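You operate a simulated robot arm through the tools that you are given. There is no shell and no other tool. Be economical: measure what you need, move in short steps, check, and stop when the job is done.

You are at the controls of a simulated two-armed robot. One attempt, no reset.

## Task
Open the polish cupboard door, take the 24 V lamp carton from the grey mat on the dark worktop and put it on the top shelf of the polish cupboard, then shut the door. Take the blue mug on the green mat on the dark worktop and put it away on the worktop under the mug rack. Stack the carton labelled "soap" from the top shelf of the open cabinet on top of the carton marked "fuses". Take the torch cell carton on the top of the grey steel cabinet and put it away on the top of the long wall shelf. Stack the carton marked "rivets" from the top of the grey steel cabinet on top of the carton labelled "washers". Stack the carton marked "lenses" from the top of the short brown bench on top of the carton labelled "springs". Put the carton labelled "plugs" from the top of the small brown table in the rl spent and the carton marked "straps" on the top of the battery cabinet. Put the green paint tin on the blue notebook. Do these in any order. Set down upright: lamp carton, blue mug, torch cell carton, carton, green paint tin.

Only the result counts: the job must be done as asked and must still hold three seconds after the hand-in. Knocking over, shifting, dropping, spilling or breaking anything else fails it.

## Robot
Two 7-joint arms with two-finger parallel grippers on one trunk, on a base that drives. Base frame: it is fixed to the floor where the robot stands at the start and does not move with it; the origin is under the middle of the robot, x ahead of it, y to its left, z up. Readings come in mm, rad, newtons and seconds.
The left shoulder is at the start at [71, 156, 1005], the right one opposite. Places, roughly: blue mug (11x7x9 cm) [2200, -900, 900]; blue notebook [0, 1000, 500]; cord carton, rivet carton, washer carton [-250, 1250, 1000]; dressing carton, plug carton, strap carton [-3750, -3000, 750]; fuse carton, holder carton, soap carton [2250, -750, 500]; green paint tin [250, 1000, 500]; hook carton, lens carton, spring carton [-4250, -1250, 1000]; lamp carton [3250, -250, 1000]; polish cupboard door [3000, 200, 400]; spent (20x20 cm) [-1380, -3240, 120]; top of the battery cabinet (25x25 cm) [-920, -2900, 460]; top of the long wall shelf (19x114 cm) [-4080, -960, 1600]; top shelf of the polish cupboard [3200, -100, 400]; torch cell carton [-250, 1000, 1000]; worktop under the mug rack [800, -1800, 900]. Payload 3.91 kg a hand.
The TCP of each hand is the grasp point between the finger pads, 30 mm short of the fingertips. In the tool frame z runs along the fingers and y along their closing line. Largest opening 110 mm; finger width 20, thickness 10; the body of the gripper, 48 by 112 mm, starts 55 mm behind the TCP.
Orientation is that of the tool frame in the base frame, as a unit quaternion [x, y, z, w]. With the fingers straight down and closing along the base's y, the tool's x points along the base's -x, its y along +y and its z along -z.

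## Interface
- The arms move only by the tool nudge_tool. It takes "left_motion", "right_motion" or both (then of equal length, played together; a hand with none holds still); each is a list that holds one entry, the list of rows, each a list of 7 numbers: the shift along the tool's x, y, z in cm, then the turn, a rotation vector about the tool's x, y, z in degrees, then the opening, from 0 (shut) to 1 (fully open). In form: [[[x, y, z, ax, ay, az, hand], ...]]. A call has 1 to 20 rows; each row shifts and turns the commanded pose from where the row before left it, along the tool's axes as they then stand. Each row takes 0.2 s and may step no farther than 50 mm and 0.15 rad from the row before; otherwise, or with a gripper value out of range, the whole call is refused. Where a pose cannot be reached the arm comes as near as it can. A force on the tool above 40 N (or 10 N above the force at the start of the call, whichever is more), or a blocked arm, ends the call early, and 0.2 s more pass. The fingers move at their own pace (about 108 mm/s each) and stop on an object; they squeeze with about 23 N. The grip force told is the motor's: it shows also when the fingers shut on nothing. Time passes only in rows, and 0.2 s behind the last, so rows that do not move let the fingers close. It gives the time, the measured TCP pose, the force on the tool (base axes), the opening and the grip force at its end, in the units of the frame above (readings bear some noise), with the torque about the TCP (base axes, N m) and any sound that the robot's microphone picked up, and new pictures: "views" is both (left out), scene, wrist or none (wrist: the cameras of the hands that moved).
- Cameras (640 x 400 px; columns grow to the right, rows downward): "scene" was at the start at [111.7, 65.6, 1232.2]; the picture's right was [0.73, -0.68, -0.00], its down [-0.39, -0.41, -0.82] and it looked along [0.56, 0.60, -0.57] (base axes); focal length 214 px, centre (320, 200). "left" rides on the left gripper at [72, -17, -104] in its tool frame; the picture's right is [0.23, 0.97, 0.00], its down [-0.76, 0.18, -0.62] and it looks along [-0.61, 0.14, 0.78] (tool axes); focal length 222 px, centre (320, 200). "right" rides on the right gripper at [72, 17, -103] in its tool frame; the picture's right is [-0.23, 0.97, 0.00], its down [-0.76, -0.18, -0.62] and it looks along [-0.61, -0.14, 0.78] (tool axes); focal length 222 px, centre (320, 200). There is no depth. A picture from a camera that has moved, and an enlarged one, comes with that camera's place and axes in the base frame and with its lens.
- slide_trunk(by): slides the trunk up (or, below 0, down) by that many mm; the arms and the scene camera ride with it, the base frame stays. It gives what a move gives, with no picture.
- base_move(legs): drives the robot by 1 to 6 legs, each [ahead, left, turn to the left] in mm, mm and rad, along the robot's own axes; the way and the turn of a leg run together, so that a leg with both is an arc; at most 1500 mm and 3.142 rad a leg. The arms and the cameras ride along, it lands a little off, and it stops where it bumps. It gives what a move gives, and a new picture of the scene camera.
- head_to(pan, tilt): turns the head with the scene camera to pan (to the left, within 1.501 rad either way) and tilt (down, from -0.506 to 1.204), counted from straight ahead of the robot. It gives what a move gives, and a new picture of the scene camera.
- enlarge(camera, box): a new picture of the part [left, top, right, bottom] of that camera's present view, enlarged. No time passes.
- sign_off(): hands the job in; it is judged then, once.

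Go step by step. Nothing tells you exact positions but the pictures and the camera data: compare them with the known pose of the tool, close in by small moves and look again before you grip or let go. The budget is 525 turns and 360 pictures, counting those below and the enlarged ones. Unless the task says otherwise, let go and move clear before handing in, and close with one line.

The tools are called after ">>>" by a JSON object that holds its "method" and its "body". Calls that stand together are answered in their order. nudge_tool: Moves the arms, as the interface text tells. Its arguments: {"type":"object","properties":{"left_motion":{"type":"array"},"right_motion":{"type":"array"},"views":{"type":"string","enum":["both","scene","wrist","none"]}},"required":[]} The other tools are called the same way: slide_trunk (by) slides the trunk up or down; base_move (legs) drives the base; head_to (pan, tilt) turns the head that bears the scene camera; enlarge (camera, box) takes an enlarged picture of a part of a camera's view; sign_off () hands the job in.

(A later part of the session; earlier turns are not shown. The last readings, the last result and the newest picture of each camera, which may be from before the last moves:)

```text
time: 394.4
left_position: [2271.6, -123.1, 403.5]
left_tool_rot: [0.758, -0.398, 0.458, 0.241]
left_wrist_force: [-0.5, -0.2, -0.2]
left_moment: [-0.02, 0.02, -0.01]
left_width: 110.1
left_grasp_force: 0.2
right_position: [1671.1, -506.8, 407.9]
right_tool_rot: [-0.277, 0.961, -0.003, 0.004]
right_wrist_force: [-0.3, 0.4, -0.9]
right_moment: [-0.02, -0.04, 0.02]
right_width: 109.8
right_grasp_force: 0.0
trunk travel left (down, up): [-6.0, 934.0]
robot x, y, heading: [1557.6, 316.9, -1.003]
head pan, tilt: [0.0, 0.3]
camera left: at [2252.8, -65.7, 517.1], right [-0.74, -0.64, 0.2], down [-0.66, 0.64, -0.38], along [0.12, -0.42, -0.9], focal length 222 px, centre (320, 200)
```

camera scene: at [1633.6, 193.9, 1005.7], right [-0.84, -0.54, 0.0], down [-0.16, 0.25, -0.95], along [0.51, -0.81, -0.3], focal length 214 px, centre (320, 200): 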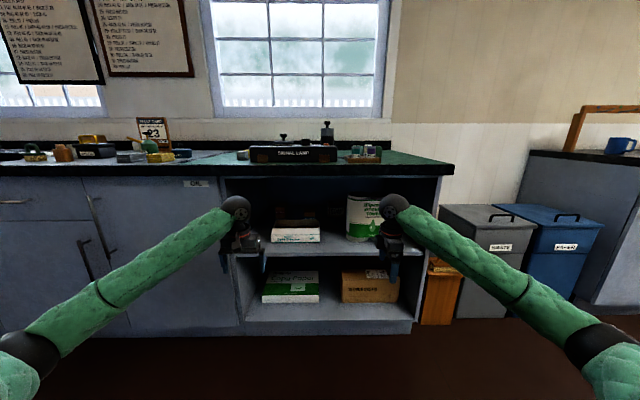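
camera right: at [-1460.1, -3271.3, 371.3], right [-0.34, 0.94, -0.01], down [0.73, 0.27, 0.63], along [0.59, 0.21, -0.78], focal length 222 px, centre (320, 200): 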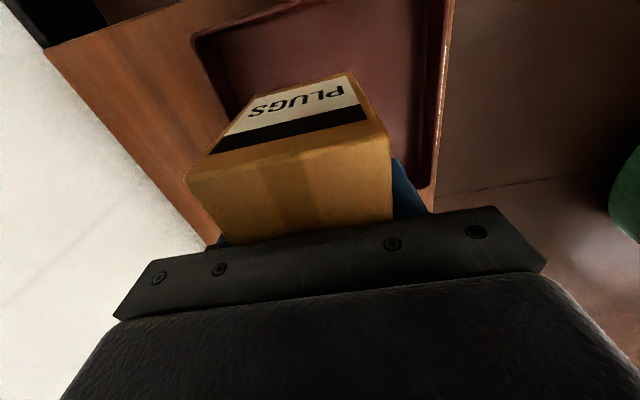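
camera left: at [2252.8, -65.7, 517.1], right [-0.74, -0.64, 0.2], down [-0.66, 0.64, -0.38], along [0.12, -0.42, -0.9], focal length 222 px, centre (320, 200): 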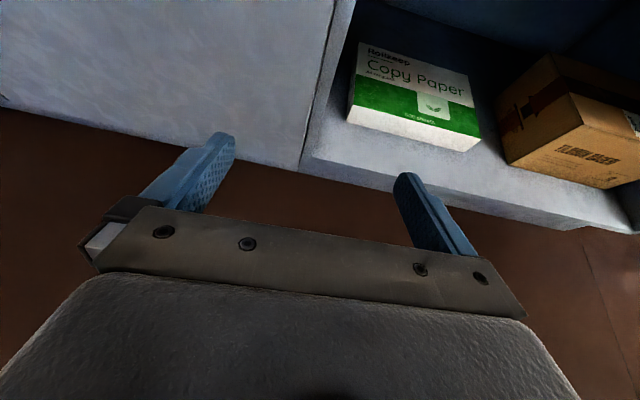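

>>> {"method": "nudge_tool", "body": {"left_motion": [[[-2.1, 0, -3.98, 0, 0, 0, 1], [-2.1, 0, -3.98, 0, 0, 0, 1], [-2.1, 0, -3.98, 0, 0, 0, 1], [-2.1, 0, -3.98, 0, 0, 0, 1], [-2.1, 0, -3.98, 0, 0, 0, 1], [-2.1, 0, -3.98, 0, 0, 0, 1], [4.2, 0, -2.2, 0, 0, 0, 1], [4.2, 0, -2.2, 0, 0, 0, 1], [0, 0, 0, 0, 0, 0, 1]]], "right_motion": [[[3, 4, 0, 0, 0, 0, 1], [3, 4, 0, 0, 0, 0, 1], [3, 4, 0, 0, 0, 0, 1], [0, 4, 0, 0, 0, 0, 1], [0, 4, 0, 0, 0, 0, 1], [0, 4, 0, 0, 0, 0, 1], [0, 4, 0, 0, 0, 0, 1], [0, 4, 0, 0, 0, 0, 1], [0, 0, 0, 0, 0, 0, 1]]], "views": "none"}}

>>> {"method": "slide_trunk", "body": {"by": 150}}

>>> {"method": "base_move", "body": {"legs": [[0, -97, 0], [540, 0, 0]]}}

>>> {"method": "enlarge", "body": {"camera": "left", "box": [0, 0, 640, 400]}}

```text
time: 396.4
left_position: [2216.9, 19.5, 478.4]
left_tool_rot: [0.759, -0.398, 0.456, 0.24]
left_wrist_force: [-0.2, -0.3, 0.5]
left_moment: [-0.01, -0.02, 0.0]
left_width: 110.0
left_grasp_force: 0.1
left hand out of reach, approached as far as the arm can: row 4, 5, 6, 7
right_position: [1425.0, -281.5, 403.6]
right_tool_rot: [-0.276, 0.961, -0.003, 0.004]
right_wrist_force: [-0.4, -0.2, 0.2]
right_moment: [0.0, -0.03, 0.01]
right_width: 110.0
right_grasp_force: 0.1
trunk travel left (down, up): [-6.0, 934.0]
robot x, y, heading: [1557.9, 312.2, -1.002]
head pan, tilt: [0.0, 0.3]
```

```text
time: 398.1
left_position: [2217.1, 20.0, 626.8]
left_tool_rot: [0.759, -0.398, 0.456, 0.241]
left_wrist_force: [-0.3, -0.4, -0.3]
left_moment: [-0.01, 0.02, 0.04]
left_width: 110.0
left_grasp_force: 0.0
right_position: [1424.8, -282.0, 554.1]
right_tool_rot: [-0.277, 0.961, -0.003, 0.004]
right_wrist_force: [-0.6, -1.2, 0.2]
right_moment: [-0.01, 0.02, 0.02]
right_width: 109.6
right_grasp_force: 0.0
trunk travel left (down, up): [-156.0, 784.0]
robot x, y, heading: [1553.1, 316.6, -1.005]
head pan, tilt: [0.0, 0.3]
```

```text
time: 401.0
left_position: [2310.8, -299.4, 628.4]
left_tool_rot: [0.763, -0.394, 0.455, 0.235]
left_wrist_force: [-10.5, 14.0, 9.3]
left_moment: [0.11, -0.56, 0.92]
left_width: 109.5
left_grasp_force: 0.1
right_position: [1526.7, -613.0, 554.7]
right_tool_rot: [-0.281, 0.96, -0.003, 0.004]
right_wrist_force: [-0.1, -0.4, -0.2]
right_moment: [-0.01, -0.02, -0.03]
right_width: 109.9
right_grasp_force: 0.0
trunk travel left (down, up): [-156.0, 784.0]
robot x, y, heading: [1651.7, -16.9, -0.995]
head pan, tilt: [0.0, 0.3]
stopped in leg 2: the force on the tool passed its limit at 260 N (the readings are from after the stop); the commanded pose is now the measured one
camera scene: at [1730.7, -134.9, 965.9], right [-0.84, -0.54, 0.0], down [-0.16, 0.25, -0.96], along [0.52, -0.8, -0.29], focal length 214 px, centre (320, 200)
```

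scene: 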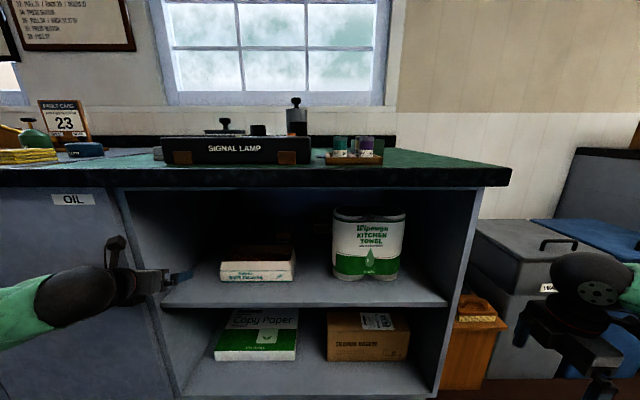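

```text
1.00 times, centred on (320, 200) of left (not enlarged: the box is as wide or as high as the picture)
camera zoom: at [2291.8, -245.7, 741.9], right [-0.73, -0.65, 0.2], down [-0.67, 0.64, -0.37], along [0.12, -0.41, -0.91], focal length 222 px, centre (320, 200)
```

zoom: 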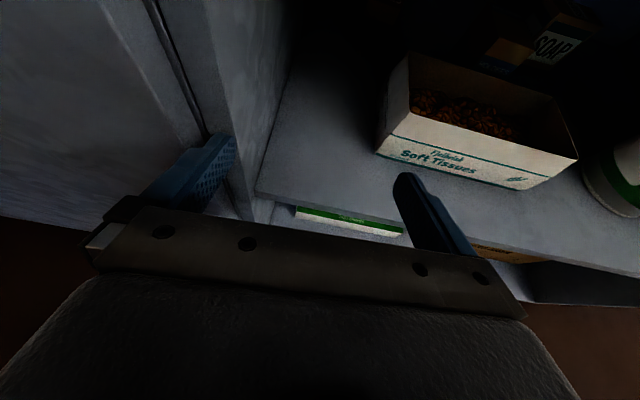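

The left hand touched the cabinet's side panel; I back off a little and bring the hand inward before going on.

>>> {"method": "base_move", "body": {"legs": [[-80, 0, 0]]}}

>>> {"method": "nudge_tool", "body": {"left_motion": [[[0, 4, 0, 0, 0, 0, 1], [0, 4, 0, 0, 0, 0, 1], [0, 4, 0, 0, 0, 0, 1], [0, 4, 0, 0, 0, 0, 1], [0, 4, 0, 0, 0, 0, 1], [0, 4, 0, 0, 0, 0, 1], [0, 0, 0, 0, 0, 0, 1]]]}}

```text
time: 402.1
left_position: [2266.9, -233.4, 626.3]
left_tool_rot: [0.764, -0.394, 0.454, 0.235]
left_wrist_force: [0.1, 0.7, 0.4]
left_moment: [-0.01, 0.0, -0.01]
left_width: 109.8
left_grasp_force: 0.0
right_position: [1483.8, -545.8, 554.4]
right_tool_rot: [-0.281, 0.96, -0.002, 0.004]
right_wrist_force: [0.8, 0.8, -1.0]
right_moment: [0.02, -0.03, 0.01]
right_width: 110.1
right_grasp_force: 0.0
trunk travel left (down, up): [-156.0, 784.0]
robot x, y, heading: [1606.8, 52.6, -0.999]
head pan, tilt: [0.0, 0.3]
camera scene: at [1687.9, -67.9, 965.8], right [-0.84, -0.54, 0.0], down [-0.16, 0.25, -0.96], along [0.52, -0.8, -0.3], focal length 214 px, centre (320, 200)
```

scene: 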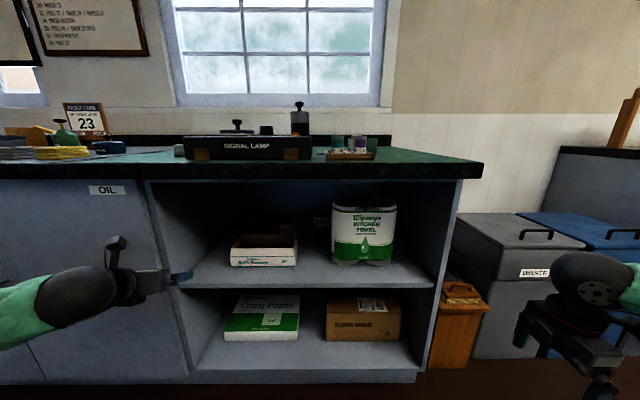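

```text
time: 403.7
left_position: [2093.9, -395.0, 629.1]
left_tool_rot: [0.764, -0.393, 0.455, 0.234]
left_wrist_force: [-0.4, -1.1, 0.2]
left_moment: [-0.01, -0.03, 0.03]
left_width: 110.1
left_grasp_force: 0.1
left hand out of reach, approached as far as the arm can: row 1, 2, 3
right_position: [1484.0, -545.6, 554.2]
right_tool_rot: [-0.281, 0.96, -0.002, 0.004]
right_wrist_force: [0.0, -0.7, -1.2]
right_moment: [-0.01, -0.05, 0.01]
right_width: 110.0
right_grasp_force: 0.1
trunk travel left (down, up): [-156.0, 784.0]
robot x, y, heading: [1608.5, 52.4, -0.999]
head pan, tilt: [0.0, 0.3]
camera scene: at [1687.6, -68.1, 965.8], right [-0.84, -0.54, 0.0], down [-0.16, 0.25, -0.96], along [0.52, -0.8, -0.3], focal length 214 px, centre (320, 200)
camera left: at [2075.7, -340.6, 742.3], right [-0.73, -0.65, 0.2], down [-0.67, 0.64, -0.37], along [0.12, -0.41, -0.91], focal length 222 px, centre (320, 200)
```

scene: 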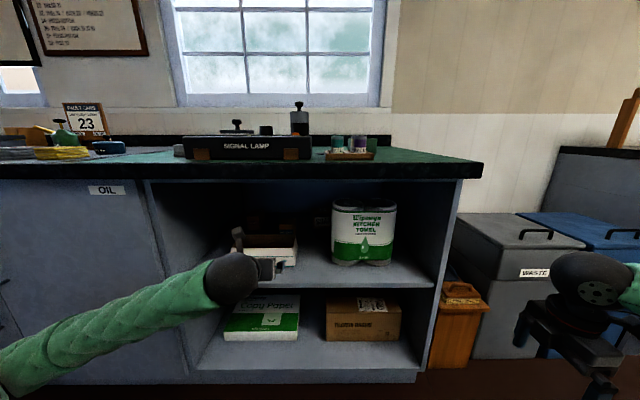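
left: 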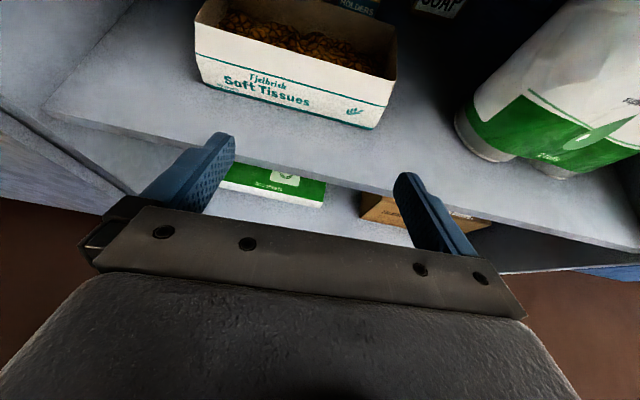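

>>> {"method": "nudge_tool", "body": {"left_motion": [[[2.65, 0, -1.4, 0, 0, 0, 1], [0, 4.3, 0, 0, 0, 0, 1], [0, 4.3, 0, 0, 0, 0, 1], [0, 4.3, 0, 0, 0, 0, 1], [0, 0, 0, 0, 0, 0, 1]]], "views": "none"}}

```text
time: 404.9
left_position: [1990.2, -468.8, 660.6]
left_tool_rot: [0.764, -0.394, 0.454, 0.234]
left_wrist_force: [-0.3, -0.2, 1.0]
left_moment: [-0.01, 0.02, 0.03]
left_width: 110.1
left_grasp_force: 0.0
right_position: [1483.6, -545.7, 554.5]
right_tool_rot: [-0.28, 0.96, -0.003, 0.003]
right_wrist_force: [0.2, 0.0, -0.3]
right_moment: [0.0, 0.04, 0.02]
right_width: 110.1
right_grasp_force: 0.1
trunk travel left (down, up): [-156.0, 784.0]
robot x, y, heading: [1609.0, 48.2, -1.001]
head pan, tilt: [0.0, 0.3]
```

>>> {"method": "nudge_tool", "body": {"right_motion": [[[0, 1, -4.6, 0, 0, 0, 1], [0, 1, -4.6, 0, 0, 0, 1], [0, 0, -4.6, 0, 0, 0, 1], [0, 0, -4.6, 0, 0, 0, 1], [0, 0, -4.6, 0, 0, 0, 1], [0, 0, -4.6, 0, 0, 0, 1], [0, 0, -4.6, 0, 0, 0, 1], [0, 0, -4.6, 0, 0, 0, 1], [0, 0, -4.6, 0, 0, 0, 1], [0, 0, -4.6, 0, 0, 0, 1], [0, 0, -4.6, 0, 0, 0, 1], [0, 0, -4.6, 0, 0, 0, 1], [0, 0, 0, 0, 0, 0, 1]]], "views": "scene"}}

```text
time: 407.7
left_position: [1991.7, -469.9, 659.3]
left_tool_rot: [0.764, -0.393, 0.454, 0.235]
left_wrist_force: [0.1, 0.4, -0.7]
left_moment: [0.02, 0.01, 0.01]
left_width: 110.1
left_grasp_force: 0.0
right_position: [1468.5, -525.9, 1106.4]
right_tool_rot: [-0.281, 0.96, -0.003, 0.003]
right_wrist_force: [-0.3, 0.4, 0.2]
right_moment: [-0.01, -0.02, -0.04]
right_width: 109.9
right_grasp_force: 0.0
trunk travel left (down, up): [-156.0, 784.0]
robot x, y, heading: [1607.8, 49.4, -0.998]
head pan, tilt: [0.0, 0.3]
camera scene: at [1687.8, -67.8, 965.7], right [-0.84, -0.54, 0.0], down [-0.16, 0.25, -0.96], along [0.52, -0.8, -0.3], focal length 214 px, centre (320, 200)
```

scene: 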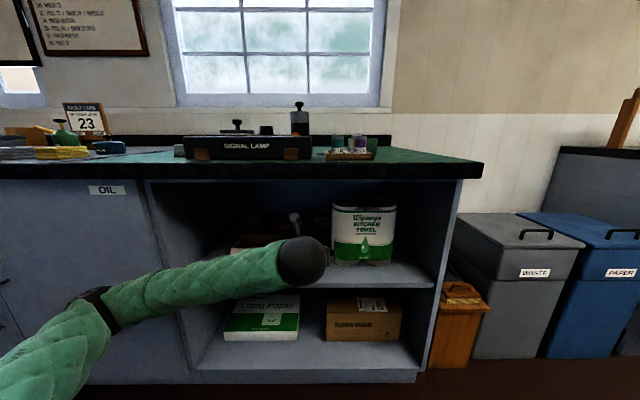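

>>> {"method": "base_move", "body": {"legs": [[200, 0, 0]]}}

>>> {"method": "enlarge", "body": {"camera": "left", "box": [0, 0, 640, 400]}}

```text
time: 409.3
left_position: [2122.7, -551.8, 667.0]
left_tool_rot: [0.78, -0.353, 0.471, 0.211]
left_wrist_force: [0.0, 0.2, -1.0]
left_moment: [-0.05, -0.05, -0.03]
left_width: 110.1
left_grasp_force: 0.1
right_position: [1604.7, -661.4, 1108.8]
right_tool_rot: [-0.331, 0.944, -0.006, 0.008]
right_wrist_force: [-2.0, -0.5, -2.4]
right_moment: [0.07, -0.14, -0.03]
right_width: 110.0
right_grasp_force: 0.0
trunk travel left (down, up): [-156.0, 784.0]
robot x, y, heading: [1694.3, -77.4, -0.889]
head pan, tilt: [0.0, 0.3]
camera scene: at [1774.4, -184.4, 967.5], right [-0.78, -0.63, -0.01], down [-0.18, 0.23, -0.96], along [0.6, -0.74, -0.29], focal length 214 px, centre (320, 200)
```

scene: 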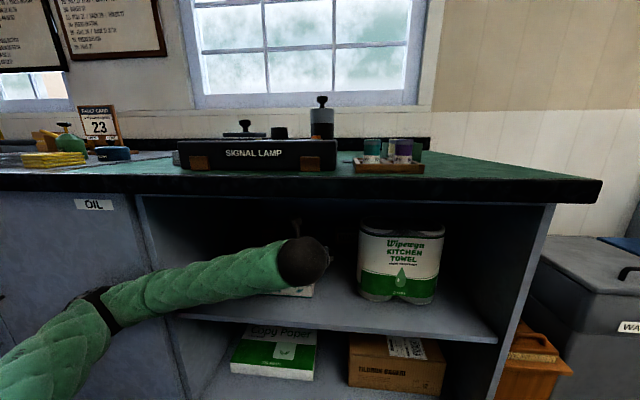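

```text
1.00 times, centred on (320, 200) of left (not enlarged: the box is as wide or as high as the picture)
camera zoom: at [2096.8, -500.1, 780.1], right [-0.66, -0.73, 0.2], down [-0.73, 0.56, -0.38], along [0.17, -0.4, -0.9], focal length 222 px, centre (320, 200)
```

zoom: 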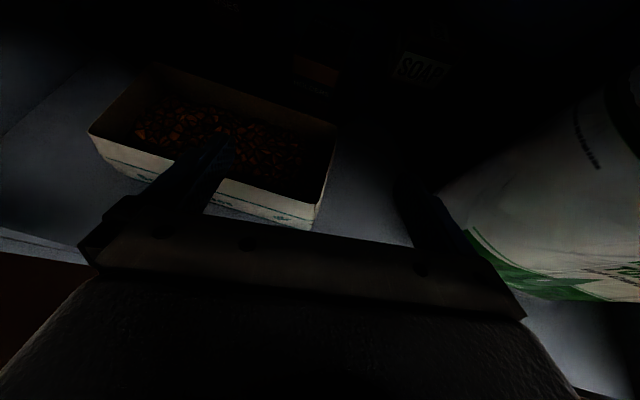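

The left elbow met the cabinet front and turned the base slightly. I back off, re-square and will instead reach in with an extended arm.

>>> {"method": "base_move", "body": {"legs": [[-110, 0, 0], [0, 0, -0.115]]}}

>>> {"method": "enlarge", "body": {"camera": "scene", "box": [200, 140, 440, 290]}}

```text
time: 411.1
left_position: [1999.6, -515.9, 659.9]
left_tool_rot: [0.762, -0.398, 0.453, 0.237]
left_wrist_force: [-0.8, 0.5, -0.9]
left_moment: [0.05, -0.02, -0.01]
left_width: 110.0
left_grasp_force: 0.0
right_position: [1475.9, -566.5, 1104.7]
right_tool_rot: [-0.276, 0.961, -0.003, 0.003]
right_wrist_force: [0.5, 0.1, -1.2]
right_moment: [0.0, 0.01, 0.03]
right_width: 110.2
right_grasp_force: 0.0
trunk travel left (down, up): [-156.0, 784.0]
robot x, y, heading: [1620.3, 8.6, -1.007]
head pan, tilt: [0.0, 0.3]
camera scene: at [1699.4, -110.6, 965.8], right [-0.85, -0.53, 0.0], down [-0.16, 0.25, -0.96], along [0.51, -0.81, -0.3], focal length 214 px, centre (320, 200)
```

scene: 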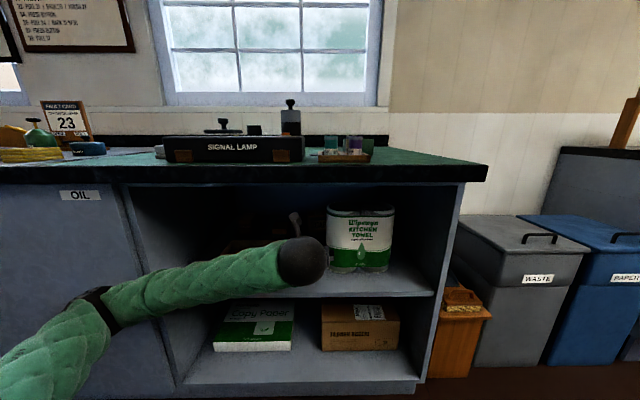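

```text
2.67 times, centred on (320, 215) of scene
camera zoom: at [1699.4, -110.6, 965.8], right [-0.85, -0.53, 0.0], down [-0.16, 0.25, -0.96], along [0.51, -0.81, -0.3], focal length 572 px, centre (320, 160)
```

zoom: 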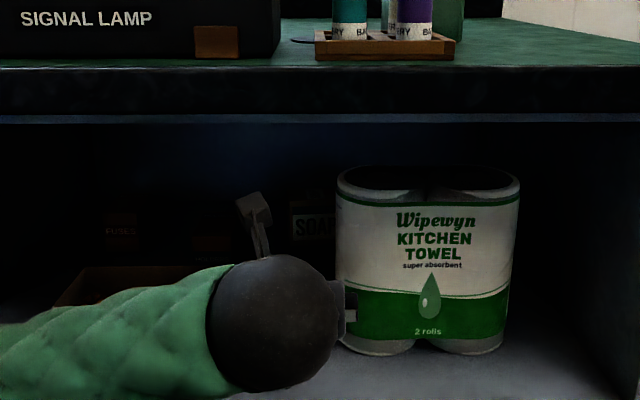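

>>> {"method": "base_move", "body": {"legs": [[0, 100, 0]]}}

>>> {"method": "nudge_tool", "body": {"left_motion": [[[0, 3.7, 0, 0, 0, 0, 1], [0, 3.7, 0, 0, 0, 0, 1], [1.9, 0, 3.55, 0, 0, 0, 1], [1.9, 0, 3.55, 0, 0, 0, 1], [1.9, 0, 3.55, 0, 0, 0, 1], [1.9, 0, 3.55, 0, 0, 0, 1], [0, 0, 0, 0, 0, 0, 1]]]}}

```text
time: 412.2
left_position: [2085.6, -460.0, 659.0]
left_tool_rot: [0.762, -0.398, 0.453, 0.238]
left_wrist_force: [1.1, -0.7, -0.9]
left_moment: [-0.02, -0.01, 0.0]
left_width: 110.0
left_grasp_force: 0.1
right_position: [1562.7, -511.3, 1105.4]
right_tool_rot: [-0.275, 0.961, -0.003, 0.002]
right_wrist_force: [-0.4, 0.1, 0.2]
right_moment: [0.0, 0.01, 0.0]
right_width: 110.0
right_grasp_force: 0.1
trunk travel left (down, up): [-156.0, 784.0]
robot x, y, heading: [1706.2, 66.0, -1.007]
head pan, tilt: [0.0, 0.3]
camera scene: at [1785.7, -56.2, 965.8], right [-0.85, -0.53, 0.0], down [-0.16, 0.25, -0.96], along [0.51, -0.81, -0.3], focal length 214 px, centre (320, 200)
```

scene: 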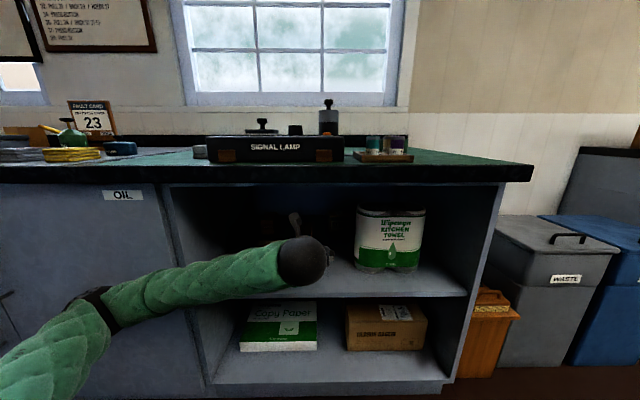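

```text
time: 413.8
left_position: [2116.9, -635.9, 658.6]
left_tool_rot: [0.761, -0.399, 0.453, 0.238]
left_wrist_force: [0.4, -0.4, -0.2]
left_moment: [0.0, 0.0, -0.01]
left_width: 109.9
left_grasp_force: 0.1
right_position: [1563.1, -513.0, 1105.5]
right_tool_rot: [-0.275, 0.961, -0.003, 0.003]
right_wrist_force: [-0.3, 0.0, -0.6]
right_moment: [-0.01, 0.02, -0.01]
right_width: 109.8
right_grasp_force: 0.1
trunk travel left (down, up): [-156.0, 784.0]
robot x, y, heading: [1708.4, 62.4, -1.008]
head pan, tilt: [0.0, 0.3]
camera scene: at [1785.3, -56.6, 965.8], right [-0.85, -0.53, 0.0], down [-0.16, 0.25, -0.96], along [0.51, -0.81, -0.3], focal length 214 px, centre (320, 200)
camera left: at [2098.8, -581.2, 772.8], right [-0.74, -0.65, 0.2], down [-0.67, 0.65, -0.37], along [0.11, -0.41, -0.91], focal length 222 px, centre (320, 200)
```

scene: 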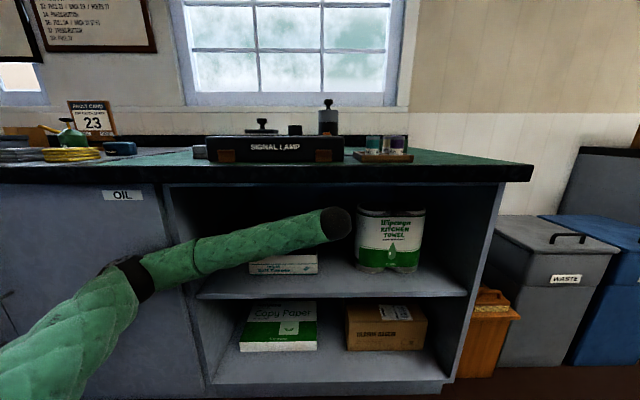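
left: 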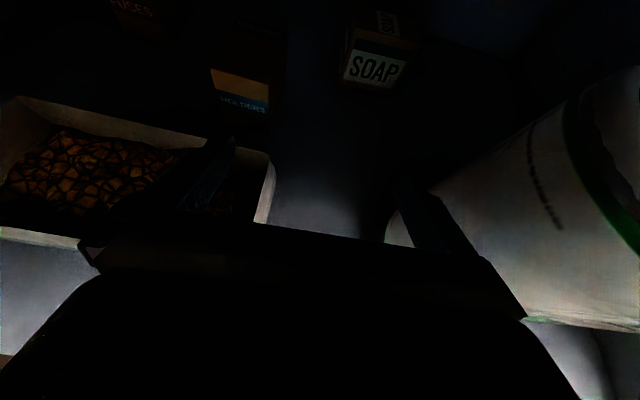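

>>> {"method": "enlarge", "body": {"camera": "left", "box": [280, 0, 472, 120]}}

>>> {"method": "enlarge", "body": {"camera": "left", "box": [80, 0, 320, 150]}}

```text
3.33 times, centred on (376, 60) of left
camera zoom: at [2098.8, -581.2, 772.8], right [-0.74, -0.65, 0.2], down [-0.67, 0.65, -0.37], along [0.11, -0.41, -0.91], focal length 740 px, centre (133, 667)
```

zoom: 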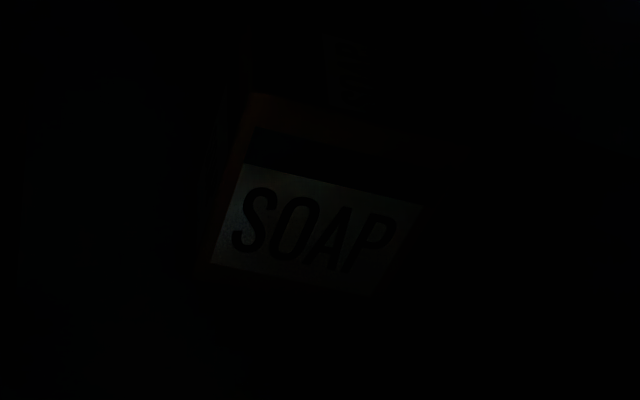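

```text
2.67 times, centred on (200, 75) of left
camera zoom: at [2098.8, -581.2, 772.8], right [-0.74, -0.65, 0.2], down [-0.67, 0.65, -0.37], along [0.11, -0.41, -0.91], focal length 592 px, centre (640, 533)
```

zoom: 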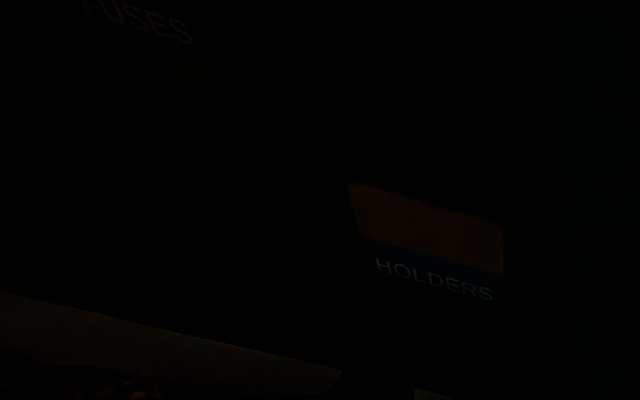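

>>> {"method": "nudge_tool", "body": {"left_motion": [[[0, 0, 0, -5, 0, 2.63, 1], [0, 0, 0, -5, 0, 2.63, 1], [2.02, -0.38, 3.83, 0, 0, 0, 1], [2.02, -0.38, 3.83, 0, 0, 0, 1], [2.02, -0.38, 3.83, 0, 0, 0, 1], [0, 0, 0, 0, 0, 0, 1]]]}}

```text
time: 415.4
left_position: [2187.9, -717.0, 648.0]
left_tool_rot: [0.728, -0.464, 0.425, 0.272]
left_wrist_force: [-0.8, 0.7, -1.1]
left_moment: [0.02, 0.01, -0.02]
left_width: 110.1
left_grasp_force: 0.0
right_position: [1567.7, -497.7, 1111.1]
right_tool_rot: [-0.293, 0.956, -0.006, 0.005]
right_wrist_force: [-0.6, 0.2, -1.4]
right_moment: [0.02, -0.01, 0.03]
right_width: 109.9
right_grasp_force: 0.1
trunk travel left (down, up): [-156.0, 784.0]
robot x, y, heading: [1696.9, 75.5, -0.968]
head pan, tilt: [0.0, 0.3]
stopped in row 6 (left hand): the arm was blocked; the commanded pose is now the measured one
camera scene: at [1776.1, -35.9, 970.4], right [-0.83, -0.56, 0.0], down [-0.16, 0.24, -0.96], along [0.54, -0.79, -0.29], focal length 214 px, centre (320, 200)
camera left: at [2181.1, -660.7, 762.5], right [-0.84, -0.51, 0.2], down [-0.55, 0.75, -0.36], along [0.03, -0.41, -0.91], focal length 222 px, centre (320, 200)
```

scene: 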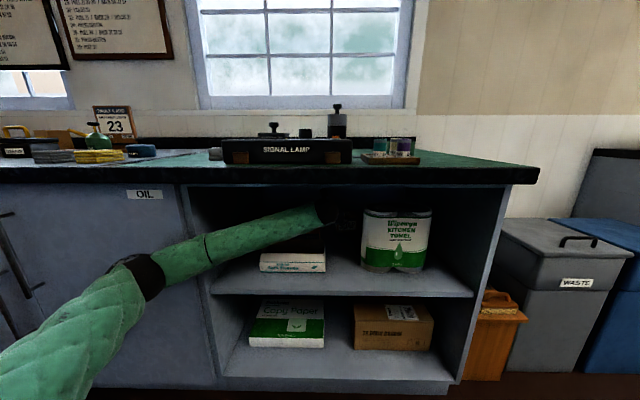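
left: 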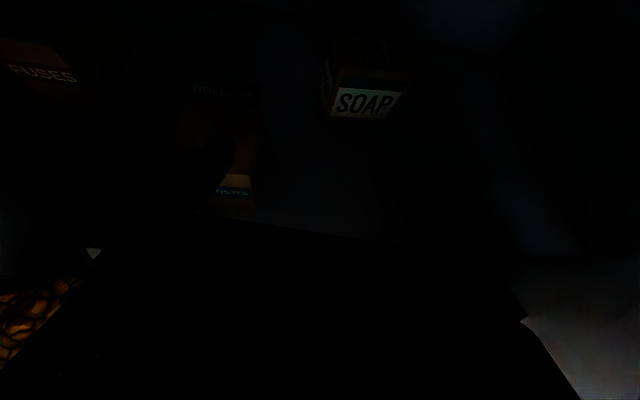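

The forearm is pressing on the cabinet's left panel edge. I withdraw the hand, re-square, and stand further right.

>>> {"method": "nudge_tool", "body": {"left_motion": [[[-2.02, 0.38, -3.83, 0, 0, 0, 1], [-2.02, 0.38, -3.83, 0, 0, 0, 1], [-2.02, 0.38, -3.83, 0, 0, 0, 1], [-2.02, 0, -3.83, 0, 0, 0, 1], [-2.02, 0, -3.83, 0, 0, 0, 1], [-2.02, 0, -3.83, 0, 0, 0, 1], [0, 0, 0, 0, 0, 0, 1]]], "views": "none"}}

>>> {"method": "base_move", "body": {"legs": [[-60, 0, 0], [0, 0, -0.035]]}}

```text
time: 417.0
left_position: [2074.7, -490.6, 647.9]
left_tool_rot: [0.729, -0.463, 0.424, 0.273]
left_wrist_force: [0.1, 0.4, 0.5]
left_moment: [0.02, -0.03, -0.01]
left_width: 109.6
left_grasp_force: 0.0
right_position: [1571.8, -502.0, 1107.1]
right_tool_rot: [-0.291, 0.957, -0.002, 0.003]
right_wrist_force: [0.3, 0.7, -0.2]
right_moment: [-0.03, 0.0, 0.0]
right_width: 109.9
right_grasp_force: 0.0
trunk travel left (down, up): [-156.0, 784.0]
robot x, y, heading: [1700.9, 76.6, -0.98]
head pan, tilt: [0.0, 0.3]
```

```text
time: 418.4
left_position: [2017.8, -453.4, 647.9]
left_tool_rot: [0.721, -0.475, 0.42, 0.28]
left_wrist_force: [-0.6, -0.7, 0.0]
left_moment: [-0.01, -0.03, 0.0]
left_width: 110.1
left_grasp_force: 0.0
right_position: [1516.9, -446.3, 1105.1]
right_tool_rot: [-0.273, 0.962, -0.003, 0.003]
right_wrist_force: [-0.1, -1.1, 0.3]
right_moment: [0.02, -0.03, 0.01]
right_width: 110.1
right_grasp_force: 0.2
trunk travel left (down, up): [-156.0, 784.0]
robot x, y, heading: [1662.4, 128.2, -1.008]
head pan, tilt: [0.0, 0.3]
camera scene: at [1742.1, 7.2, 965.8], right [-0.85, -0.53, 0.0], down [-0.16, 0.25, -0.96], along [0.51, -0.81, -0.3], focal length 214 px, centre (320, 200)
```

scene: 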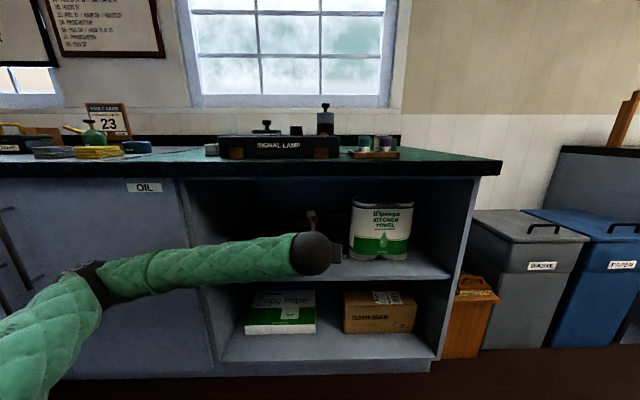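

>>> {"method": "base_move", "body": {"legs": [[0, -200, 0]]}}

>>> {"method": "nudge_tool", "body": {"left_motion": [[[0, -4.4, 0, 0, 0, 0, 1], [0, -4.4, 0, 0, 0, 0, 1], [0, -4.4, 0, 0, 0, 0, 1], [0, -4.4, 0, 0, 0, 0, 1], [0, 0, 0, 0, 0, 0, 1]]], "views": "scene"}}

```text
time: 419.9
left_position: [1849.1, -559.6, 647.7]
left_tool_rot: [0.72, -0.477, 0.419, 0.281]
left_wrist_force: [-0.1, 1.1, -0.1]
left_moment: [0.0, -0.03, 0.02]
left_width: 110.0
left_grasp_force: 0.0
right_position: [1346.3, -551.0, 1106.3]
right_tool_rot: [-0.273, 0.962, -0.002, 0.004]
right_wrist_force: [-0.2, 0.3, -0.8]
right_moment: [0.01, -0.01, 0.0]
right_width: 109.8
right_grasp_force: 0.0
trunk travel left (down, up): [-156.0, 784.0]
robot x, y, heading: [1496.6, 20.2, -1.009]
head pan, tilt: [0.0, 0.3]
camera scene: at [1572.9, -98.4, 965.7], right [-0.85, -0.53, 0.0], down [-0.16, 0.25, -0.96], along [0.5, -0.81, -0.3], focal length 214 px, centre (320, 200)
```

scene: 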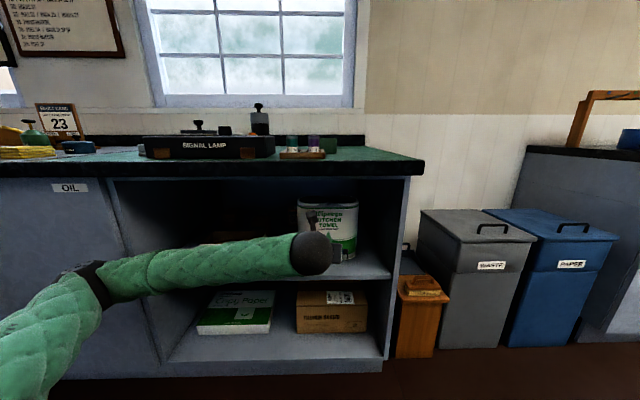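

```text
time: 421.1
left_position: [2012.6, -493.1, 647.9]
left_tool_rot: [0.72, -0.477, 0.419, 0.281]
left_wrist_force: [0.3, 0.0, 0.3]
left_moment: [-0.02, 0.0, -0.01]
left_width: 110.1
left_grasp_force: 0.0
right_position: [1346.4, -552.3, 1105.9]
right_tool_rot: [-0.272, 0.962, -0.003, 0.003]
right_wrist_force: [0.8, -0.9, -0.5]
right_moment: [0.02, 0.02, 0.02]
right_width: 110.0
right_grasp_force: 0.1
trunk travel left (down, up): [-156.0, 784.0]
robot x, y, heading: [1495.7, 23.5, -1.011]
head pan, tilt: [0.0, 0.3]
camera scene: at [1573.3, -98.1, 965.8], right [-0.85, -0.53, 0.0], down [-0.16, 0.25, -0.96], along [0.5, -0.81, -0.3], focal length 214 px, centre (320, 200)
```

scene: 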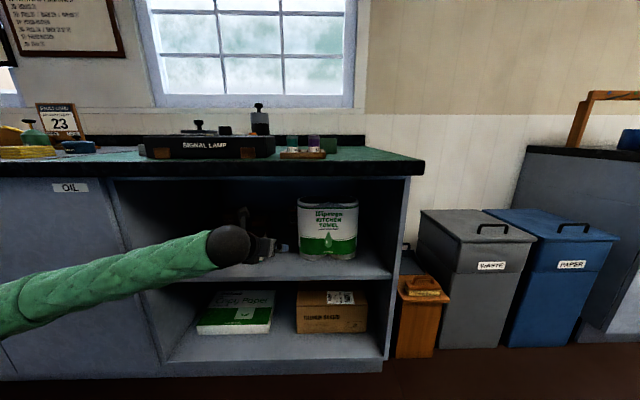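

>>> {"method": "nudge_tool", "body": {"left_motion": [[[2.13, -0.73, 3.78, 0, 0, 0, 1], [2.13, -0.73, 3.78, 0, 0, 0, 1], [2.13, -0.73, 3.78, 0, 0, 0, 1], [2.13, -0.73, 3.78, 0, 0, 0, 1], [2.13, -0.73, 3.78, 0, 0, 0, 1], [2.13, -0.73, 3.78, 0, 0, 0, 1], [2.13, -0.73, 3.78, 0, 0, 0, 1], [0, 0, 0, 0, 0, 0, 1]]]}}

```text
time: 422.9
left_position: [2174.2, -750.6, 646.4]
left_tool_rot: [0.719, -0.477, 0.419, 0.281]
left_wrist_force: [0.3, -0.4, 0.2]
left_moment: [0.01, 0.01, -0.01]
left_width: 110.1
left_grasp_force: 0.1
right_position: [1347.1, -552.5, 1105.5]
right_tool_rot: [-0.272, 0.962, -0.003, 0.004]
right_wrist_force: [-0.7, 0.2, -0.7]
right_moment: [0.02, -0.01, 0.03]
right_width: 110.4
right_grasp_force: 0.1
trunk travel left (down, up): [-156.0, 784.0]
robot x, y, heading: [1494.1, 19.3, -1.014]
head pan, tilt: [0.0, 0.3]
camera scene: at [1573.2, -98.3, 965.8], right [-0.85, -0.53, 0.0], down [-0.16, 0.25, -0.96], along [0.5, -0.81, -0.3], focal length 214 px, centre (320, 200)
camera left: at [2169.7, -696.5, 761.0], right [-0.85, -0.48, 0.2], down [-0.52, 0.78, -0.36], along [0.01, -0.41, -0.91], focal length 222 px, centre (320, 200)
```

scene: 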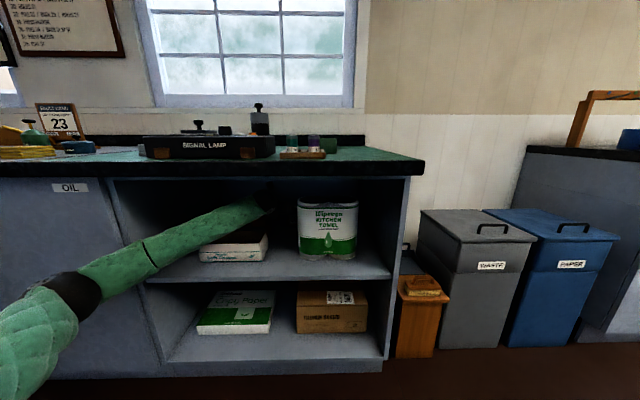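
left: 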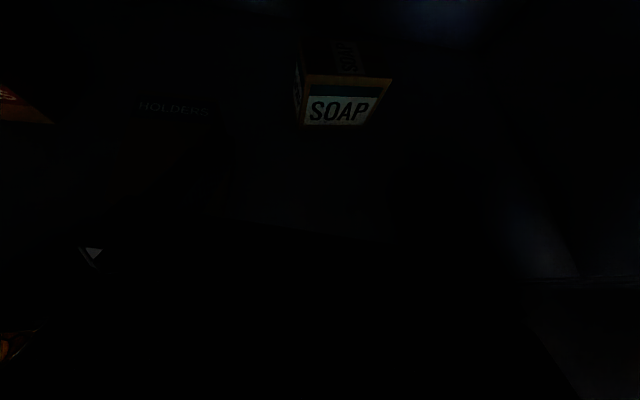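

>>> {"method": "nudge_tool", "body": {"left_motion": [[[0.28, 1.03, 3.54, 0, 0, 0, 1], [0.28, 1.03, 3.54, 0, 0, 0, 1], [0, 0, 0, 0, 0, 0, 1]]], "views": "none"}}

>>> {"method": "base_move", "body": {"legs": [[50, 0, 0]]}}

>>> {"method": "enlarge", "body": {"camera": "left", "box": [0, 0, 640, 400]}}

```text
time: 423.7
left_position: [2182.1, -819.3, 617.4]
left_tool_rot: [0.72, -0.477, 0.419, 0.281]
left_wrist_force: [-0.1, -0.3, 0.3]
left_moment: [-0.01, 0.01, 0.0]
left_width: 110.1
left_grasp_force: 0.0
right_position: [1346.4, -552.0, 1104.5]
right_tool_rot: [-0.273, 0.962, -0.002, 0.003]
right_wrist_force: [0.3, 0.3, -1.4]
right_moment: [0.01, -0.02, 0.0]
right_width: 110.0
right_grasp_force: 0.1
trunk travel left (down, up): [-156.0, 784.0]
robot x, y, heading: [1497.8, 20.0, -1.015]
head pan, tilt: [0.0, 0.3]
```

```text
time: 424.7
left_position: [2209.8, -862.4, 616.0]
left_tool_rot: [0.72, -0.477, 0.419, 0.281]
left_wrist_force: [-0.2, 0.4, 0.1]
left_moment: [0.01, -0.02, 0.03]
left_width: 109.9
left_grasp_force: 0.0
right_position: [1373.5, -595.8, 1105.0]
right_tool_rot: [-0.272, 0.962, -0.002, 0.004]
right_wrist_force: [-0.7, -0.6, 0.8]
right_moment: [0.02, 0.01, 0.0]
right_width: 110.0
right_grasp_force: 0.1
trunk travel left (down, up): [-156.0, 784.0]
robot x, y, heading: [1522.6, -21.2, -1.02]
head pan, tilt: [0.0, 0.3]
camera scene: at [1600.4, -141.7, 965.6], right [-0.85, -0.53, 0.0], down [-0.16, 0.25, -0.95], along [0.5, -0.81, -0.3], focal length 214 px, centre (320, 200)
```

scene: 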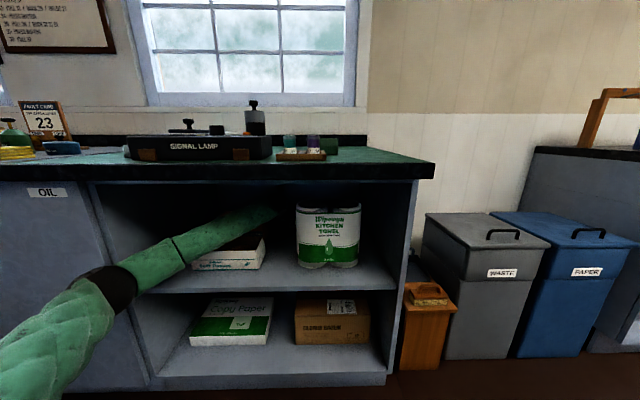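

```text
1.00 times, centred on (320, 200) of left (not enlarged: the box is as wide or as high as the picture)
camera zoom: at [2205.0, -806.3, 731.1], right [-0.85, -0.48, 0.2], down [-0.52, 0.78, -0.36], along [0.01, -0.41, -0.91], focal length 222 px, centre (320, 200)
```

zoom: 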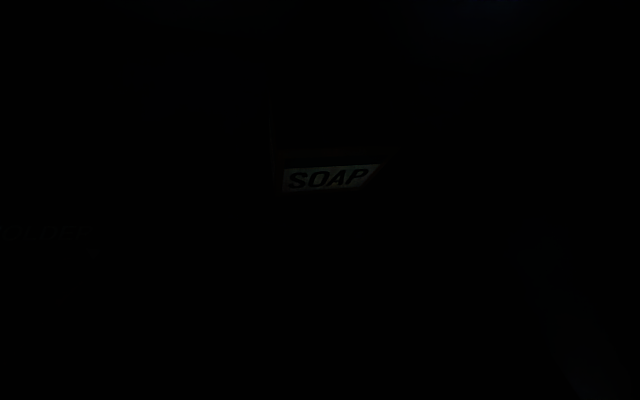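

>>> {"method": "nudge_tool", "body": {"left_motion": [[[-1.82, 1.09, 1.24, 0, 0, 0, 1], [-1.82, 1.09, 1.24, 0, 0, 0, 1], [0, 0, 0, 0, 0, 0, 1]]], "views": "none"}}

>>> {"method": "enlarge", "body": {"camera": "scene", "box": [90, 160, 410, 360]}}

```text
time: 425.5
left_position: [2190.4, -874.0, 573.5]
left_tool_rot: [0.72, -0.477, 0.419, 0.281]
left_wrist_force: [-0.7, 0.8, 0.1]
left_moment: [0.0, 0.01, -0.01]
left_width: 109.7
left_grasp_force: 0.2
right_position: [1374.1, -595.0, 1105.0]
right_tool_rot: [-0.273, 0.962, -0.002, 0.004]
right_wrist_force: [-1.1, -0.2, 0.4]
right_moment: [0.02, 0.02, -0.01]
right_width: 109.9
right_grasp_force: 0.1
trunk travel left (down, up): [-156.0, 784.0]
robot x, y, heading: [1522.7, -18.9, -1.018]
head pan, tilt: [0.0, 0.3]
```

```text
2.00 times, centred on (250, 260) of scene
camera zoom: at [1600.1, -141.4, 965.8], right [-0.85, -0.53, 0.0], down [-0.16, 0.25, -0.96], along [0.5, -0.81, -0.3], focal length 429 px, centre (460, 80)
```

zoom: 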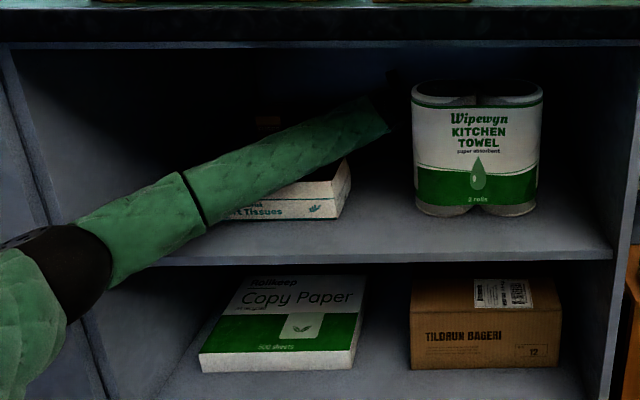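

>>> {"method": "slide_trunk", "body": {"by": 60}}

>>> {"method": "nudge_tool", "body": {"left_motion": [[[-2.6, 0, 1.48, 0, 0, 0, 1], [-2.6, 0, 1.48, 0, 0, 0, 1], [0, 0, 0, 0, 0, 0, 1]]], "views": "wrist"}}

```text
time: 426.5
left_position: [2191.5, -873.8, 632.7]
left_tool_rot: [0.72, -0.477, 0.418, 0.28]
left_wrist_force: [0.8, 0.2, -0.6]
left_moment: [-0.05, 0.0, 0.0]
left_width: 110.1
left_grasp_force: 0.1
right_position: [1375.3, -594.4, 1165.3]
right_tool_rot: [-0.272, 0.962, -0.003, 0.004]
right_wrist_force: [0.5, 0.0, -0.9]
right_moment: [0.04, 0.0, -0.01]
right_width: 110.1
right_grasp_force: 0.1
trunk travel left (down, up): [-216.0, 724.0]
robot x, y, heading: [1520.2, -19.4, -1.013]
head pan, tilt: [0.0, 0.3]
```

```text
time: 427.3
left_position: [2191.6, -875.9, 573.8]
left_tool_rot: [0.719, -0.477, 0.419, 0.281]
left_wrist_force: [-0.6, 0.1, -0.3]
left_moment: [0.01, -0.06, -0.01]
left_width: 109.8
left_grasp_force: 0.0
right_position: [1373.5, -595.4, 1166.3]
right_tool_rot: [-0.272, 0.962, -0.003, 0.003]
right_wrist_force: [-0.1, 0.1, -0.1]
right_moment: [0.0, -0.01, 0.03]
right_width: 110.2
right_grasp_force: 0.0
trunk travel left (down, up): [-216.0, 724.0]
robot x, y, heading: [1523.0, -20.6, -1.01]
head pan, tilt: [0.0, 0.3]
camera left: at [2186.9, -819.0, 688.7], right [-0.85, -0.48, 0.2], down [-0.52, 0.78, -0.36], along [0.01, -0.41, -0.91], focal length 222 px, centre (320, 200)
```

left: 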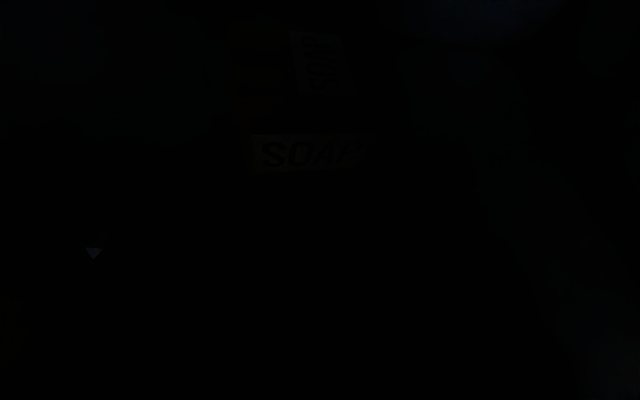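

>>> {"method": "nudge_tool", "body": {"left_motion": [[[0.98, 0, 1.74, 0, 0, 0, 1], [0, 0, 0, 0, 0, 0, 1]]], "views": "none"}}

>>> {"method": "base_move", "body": {"legs": [[30, 0, 0]]}}

>>> {"method": "enlarge", "body": {"camera": "left", "box": [0, 0, 640, 400]}}

```text
time: 427.9
left_position: [2197.8, -892.8, 576.0]
left_tool_rot: [0.72, -0.476, 0.419, 0.28]
left_wrist_force: [-0.5, -0.6, -0.7]
left_moment: [-0.01, 0.0, -0.02]
left_width: 109.9
left_grasp_force: 0.1
right_position: [1373.5, -594.8, 1166.6]
right_tool_rot: [-0.271, 0.962, -0.003, 0.003]
right_wrist_force: [0.6, -0.6, 0.8]
right_moment: [0.05, 0.02, 0.01]
right_width: 109.8
right_grasp_force: 0.1
trunk travel left (down, up): [-216.0, 724.0]
robot x, y, heading: [1525.2, -21.9, -1.016]
head pan, tilt: [0.0, 0.3]
```

```text
time: 428.7
left_position: [2215.4, -919.3, 574.7]
left_tool_rot: [0.72, -0.477, 0.419, 0.28]
left_wrist_force: [0.8, 0.2, 0.0]
left_moment: [-0.03, -0.01, -0.02]
left_width: 109.9
left_grasp_force: 0.2
right_position: [1390.9, -621.9, 1165.4]
right_tool_rot: [-0.272, 0.962, -0.002, 0.003]
right_wrist_force: [0.8, 0.7, 0.2]
right_moment: [0.04, -0.01, 0.01]
right_width: 110.1
right_grasp_force: 0.0
trunk travel left (down, up): [-216.0, 724.0]
robot x, y, heading: [1541.7, -43.5, -1.017]
head pan, tilt: [0.0, 0.3]
camera scene: at [1616.6, -167.9, 1025.5], right [-0.85, -0.53, 0.0], down [-0.16, 0.25, -0.95], along [0.5, -0.81, -0.3], focal length 214 px, centre (320, 200)
```

scene: 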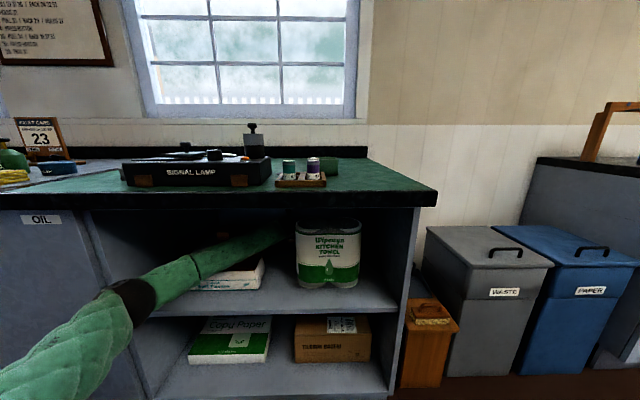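

```text
1.00 times, centred on (320, 200) of left (not enlarged: the box is as wide or as high as the picture)
camera zoom: at [2210.0, -864.0, 688.1], right [-0.85, -0.48, 0.2], down [-0.52, 0.78, -0.35], along [0.01, -0.41, -0.91], focal length 222 px, centre (320, 200)
```

zoom: 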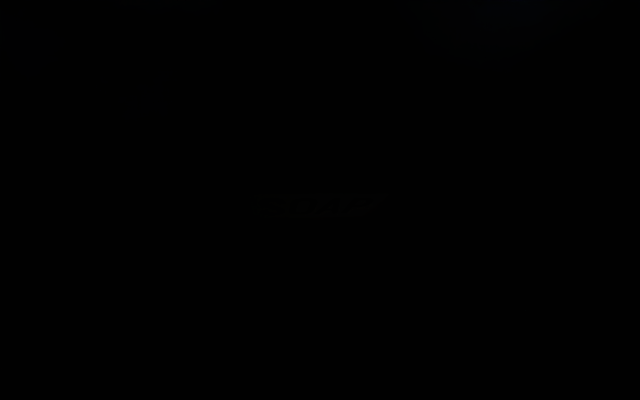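

>>> {"method": "nudge_tool", "body": {"left_motion": [[[0.7, 0.2, 1.25, 0, 0, 0, 1], [0, 0, 0, 0, 0, 0, 1], [0, 0, 0, 0, 0, 0, 0], [0, 0, 0, 0, 0, 0, 0], [0, 0, 0, 0, 0, 0, 0], [0, 0, 0, 0, 0, 0, 0]]], "views": "none"}}

```text
time: 430.1
left_position: [2218.1, -933.0, 575.5]
left_tool_rot: [0.72, -0.478, 0.418, 0.281]
left_wrist_force: [1.4, 1.0, 0.7]
left_moment: [0.08, -0.36, 0.1]
left_width: 104.5
left_grasp_force: 23.1
right_position: [1389.8, -621.8, 1165.0]
right_tool_rot: [-0.272, 0.962, -0.003, 0.003]
right_wrist_force: [-0.5, -0.2, -0.3]
right_moment: [-0.03, 0.0, -0.01]
right_width: 110.1
right_grasp_force: 0.1
trunk travel left (down, up): [-216.0, 724.0]
robot x, y, heading: [1541.7, -45.7, -1.02]
head pan, tilt: [0.0, 0.3]
```

>>> {"method": "nudge_tool", "body": {"left_motion": [[[0.43, 0, -0.25, 0, 0, 0, 0], [0.87, 0, -0.49, 0, 0, 0, 0], [0.87, 0, -0.49, 0, 0, 0, 0], [0, 0, 0, 0, 0, 0, 0]]], "views": "wrist"}}

```text
time: 431.1
left_position: [2217.9, -933.2, 600.5]
left_tool_rot: [0.72, -0.477, 0.418, 0.281]
left_wrist_force: [-0.4, -0.3, -3.8]
left_moment: [0.06, 0.04, -0.01]
left_width: 100.0
left_grasp_force: 23.1
right_position: [1390.0, -622.0, 1165.5]
right_tool_rot: [-0.272, 0.962, -0.002, 0.004]
right_wrist_force: [0.2, 0.1, 0.7]
right_moment: [0.02, 0.0, 0.04]
right_width: 110.0
right_grasp_force: 0.0
trunk travel left (down, up): [-216.0, 724.0]
robot x, y, heading: [1535.2, -47.8, -1.016]
head pan, tilt: [0.0, 0.3]
camera left: at [2214.1, -877.5, 714.1], right [-0.85, -0.48, 0.2], down [-0.52, 0.78, -0.36], along [0.01, -0.41, -0.91], focal length 222 px, centre (320, 200)
```

left: 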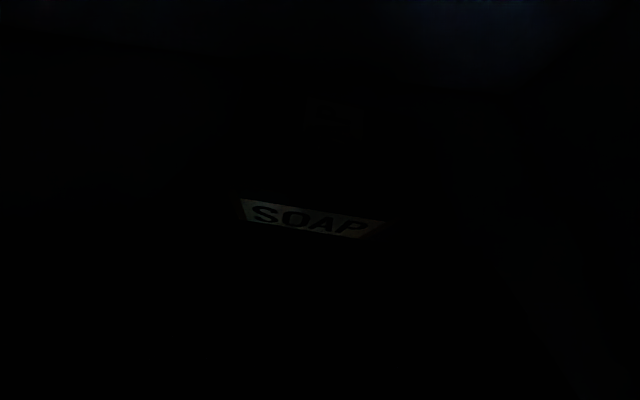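

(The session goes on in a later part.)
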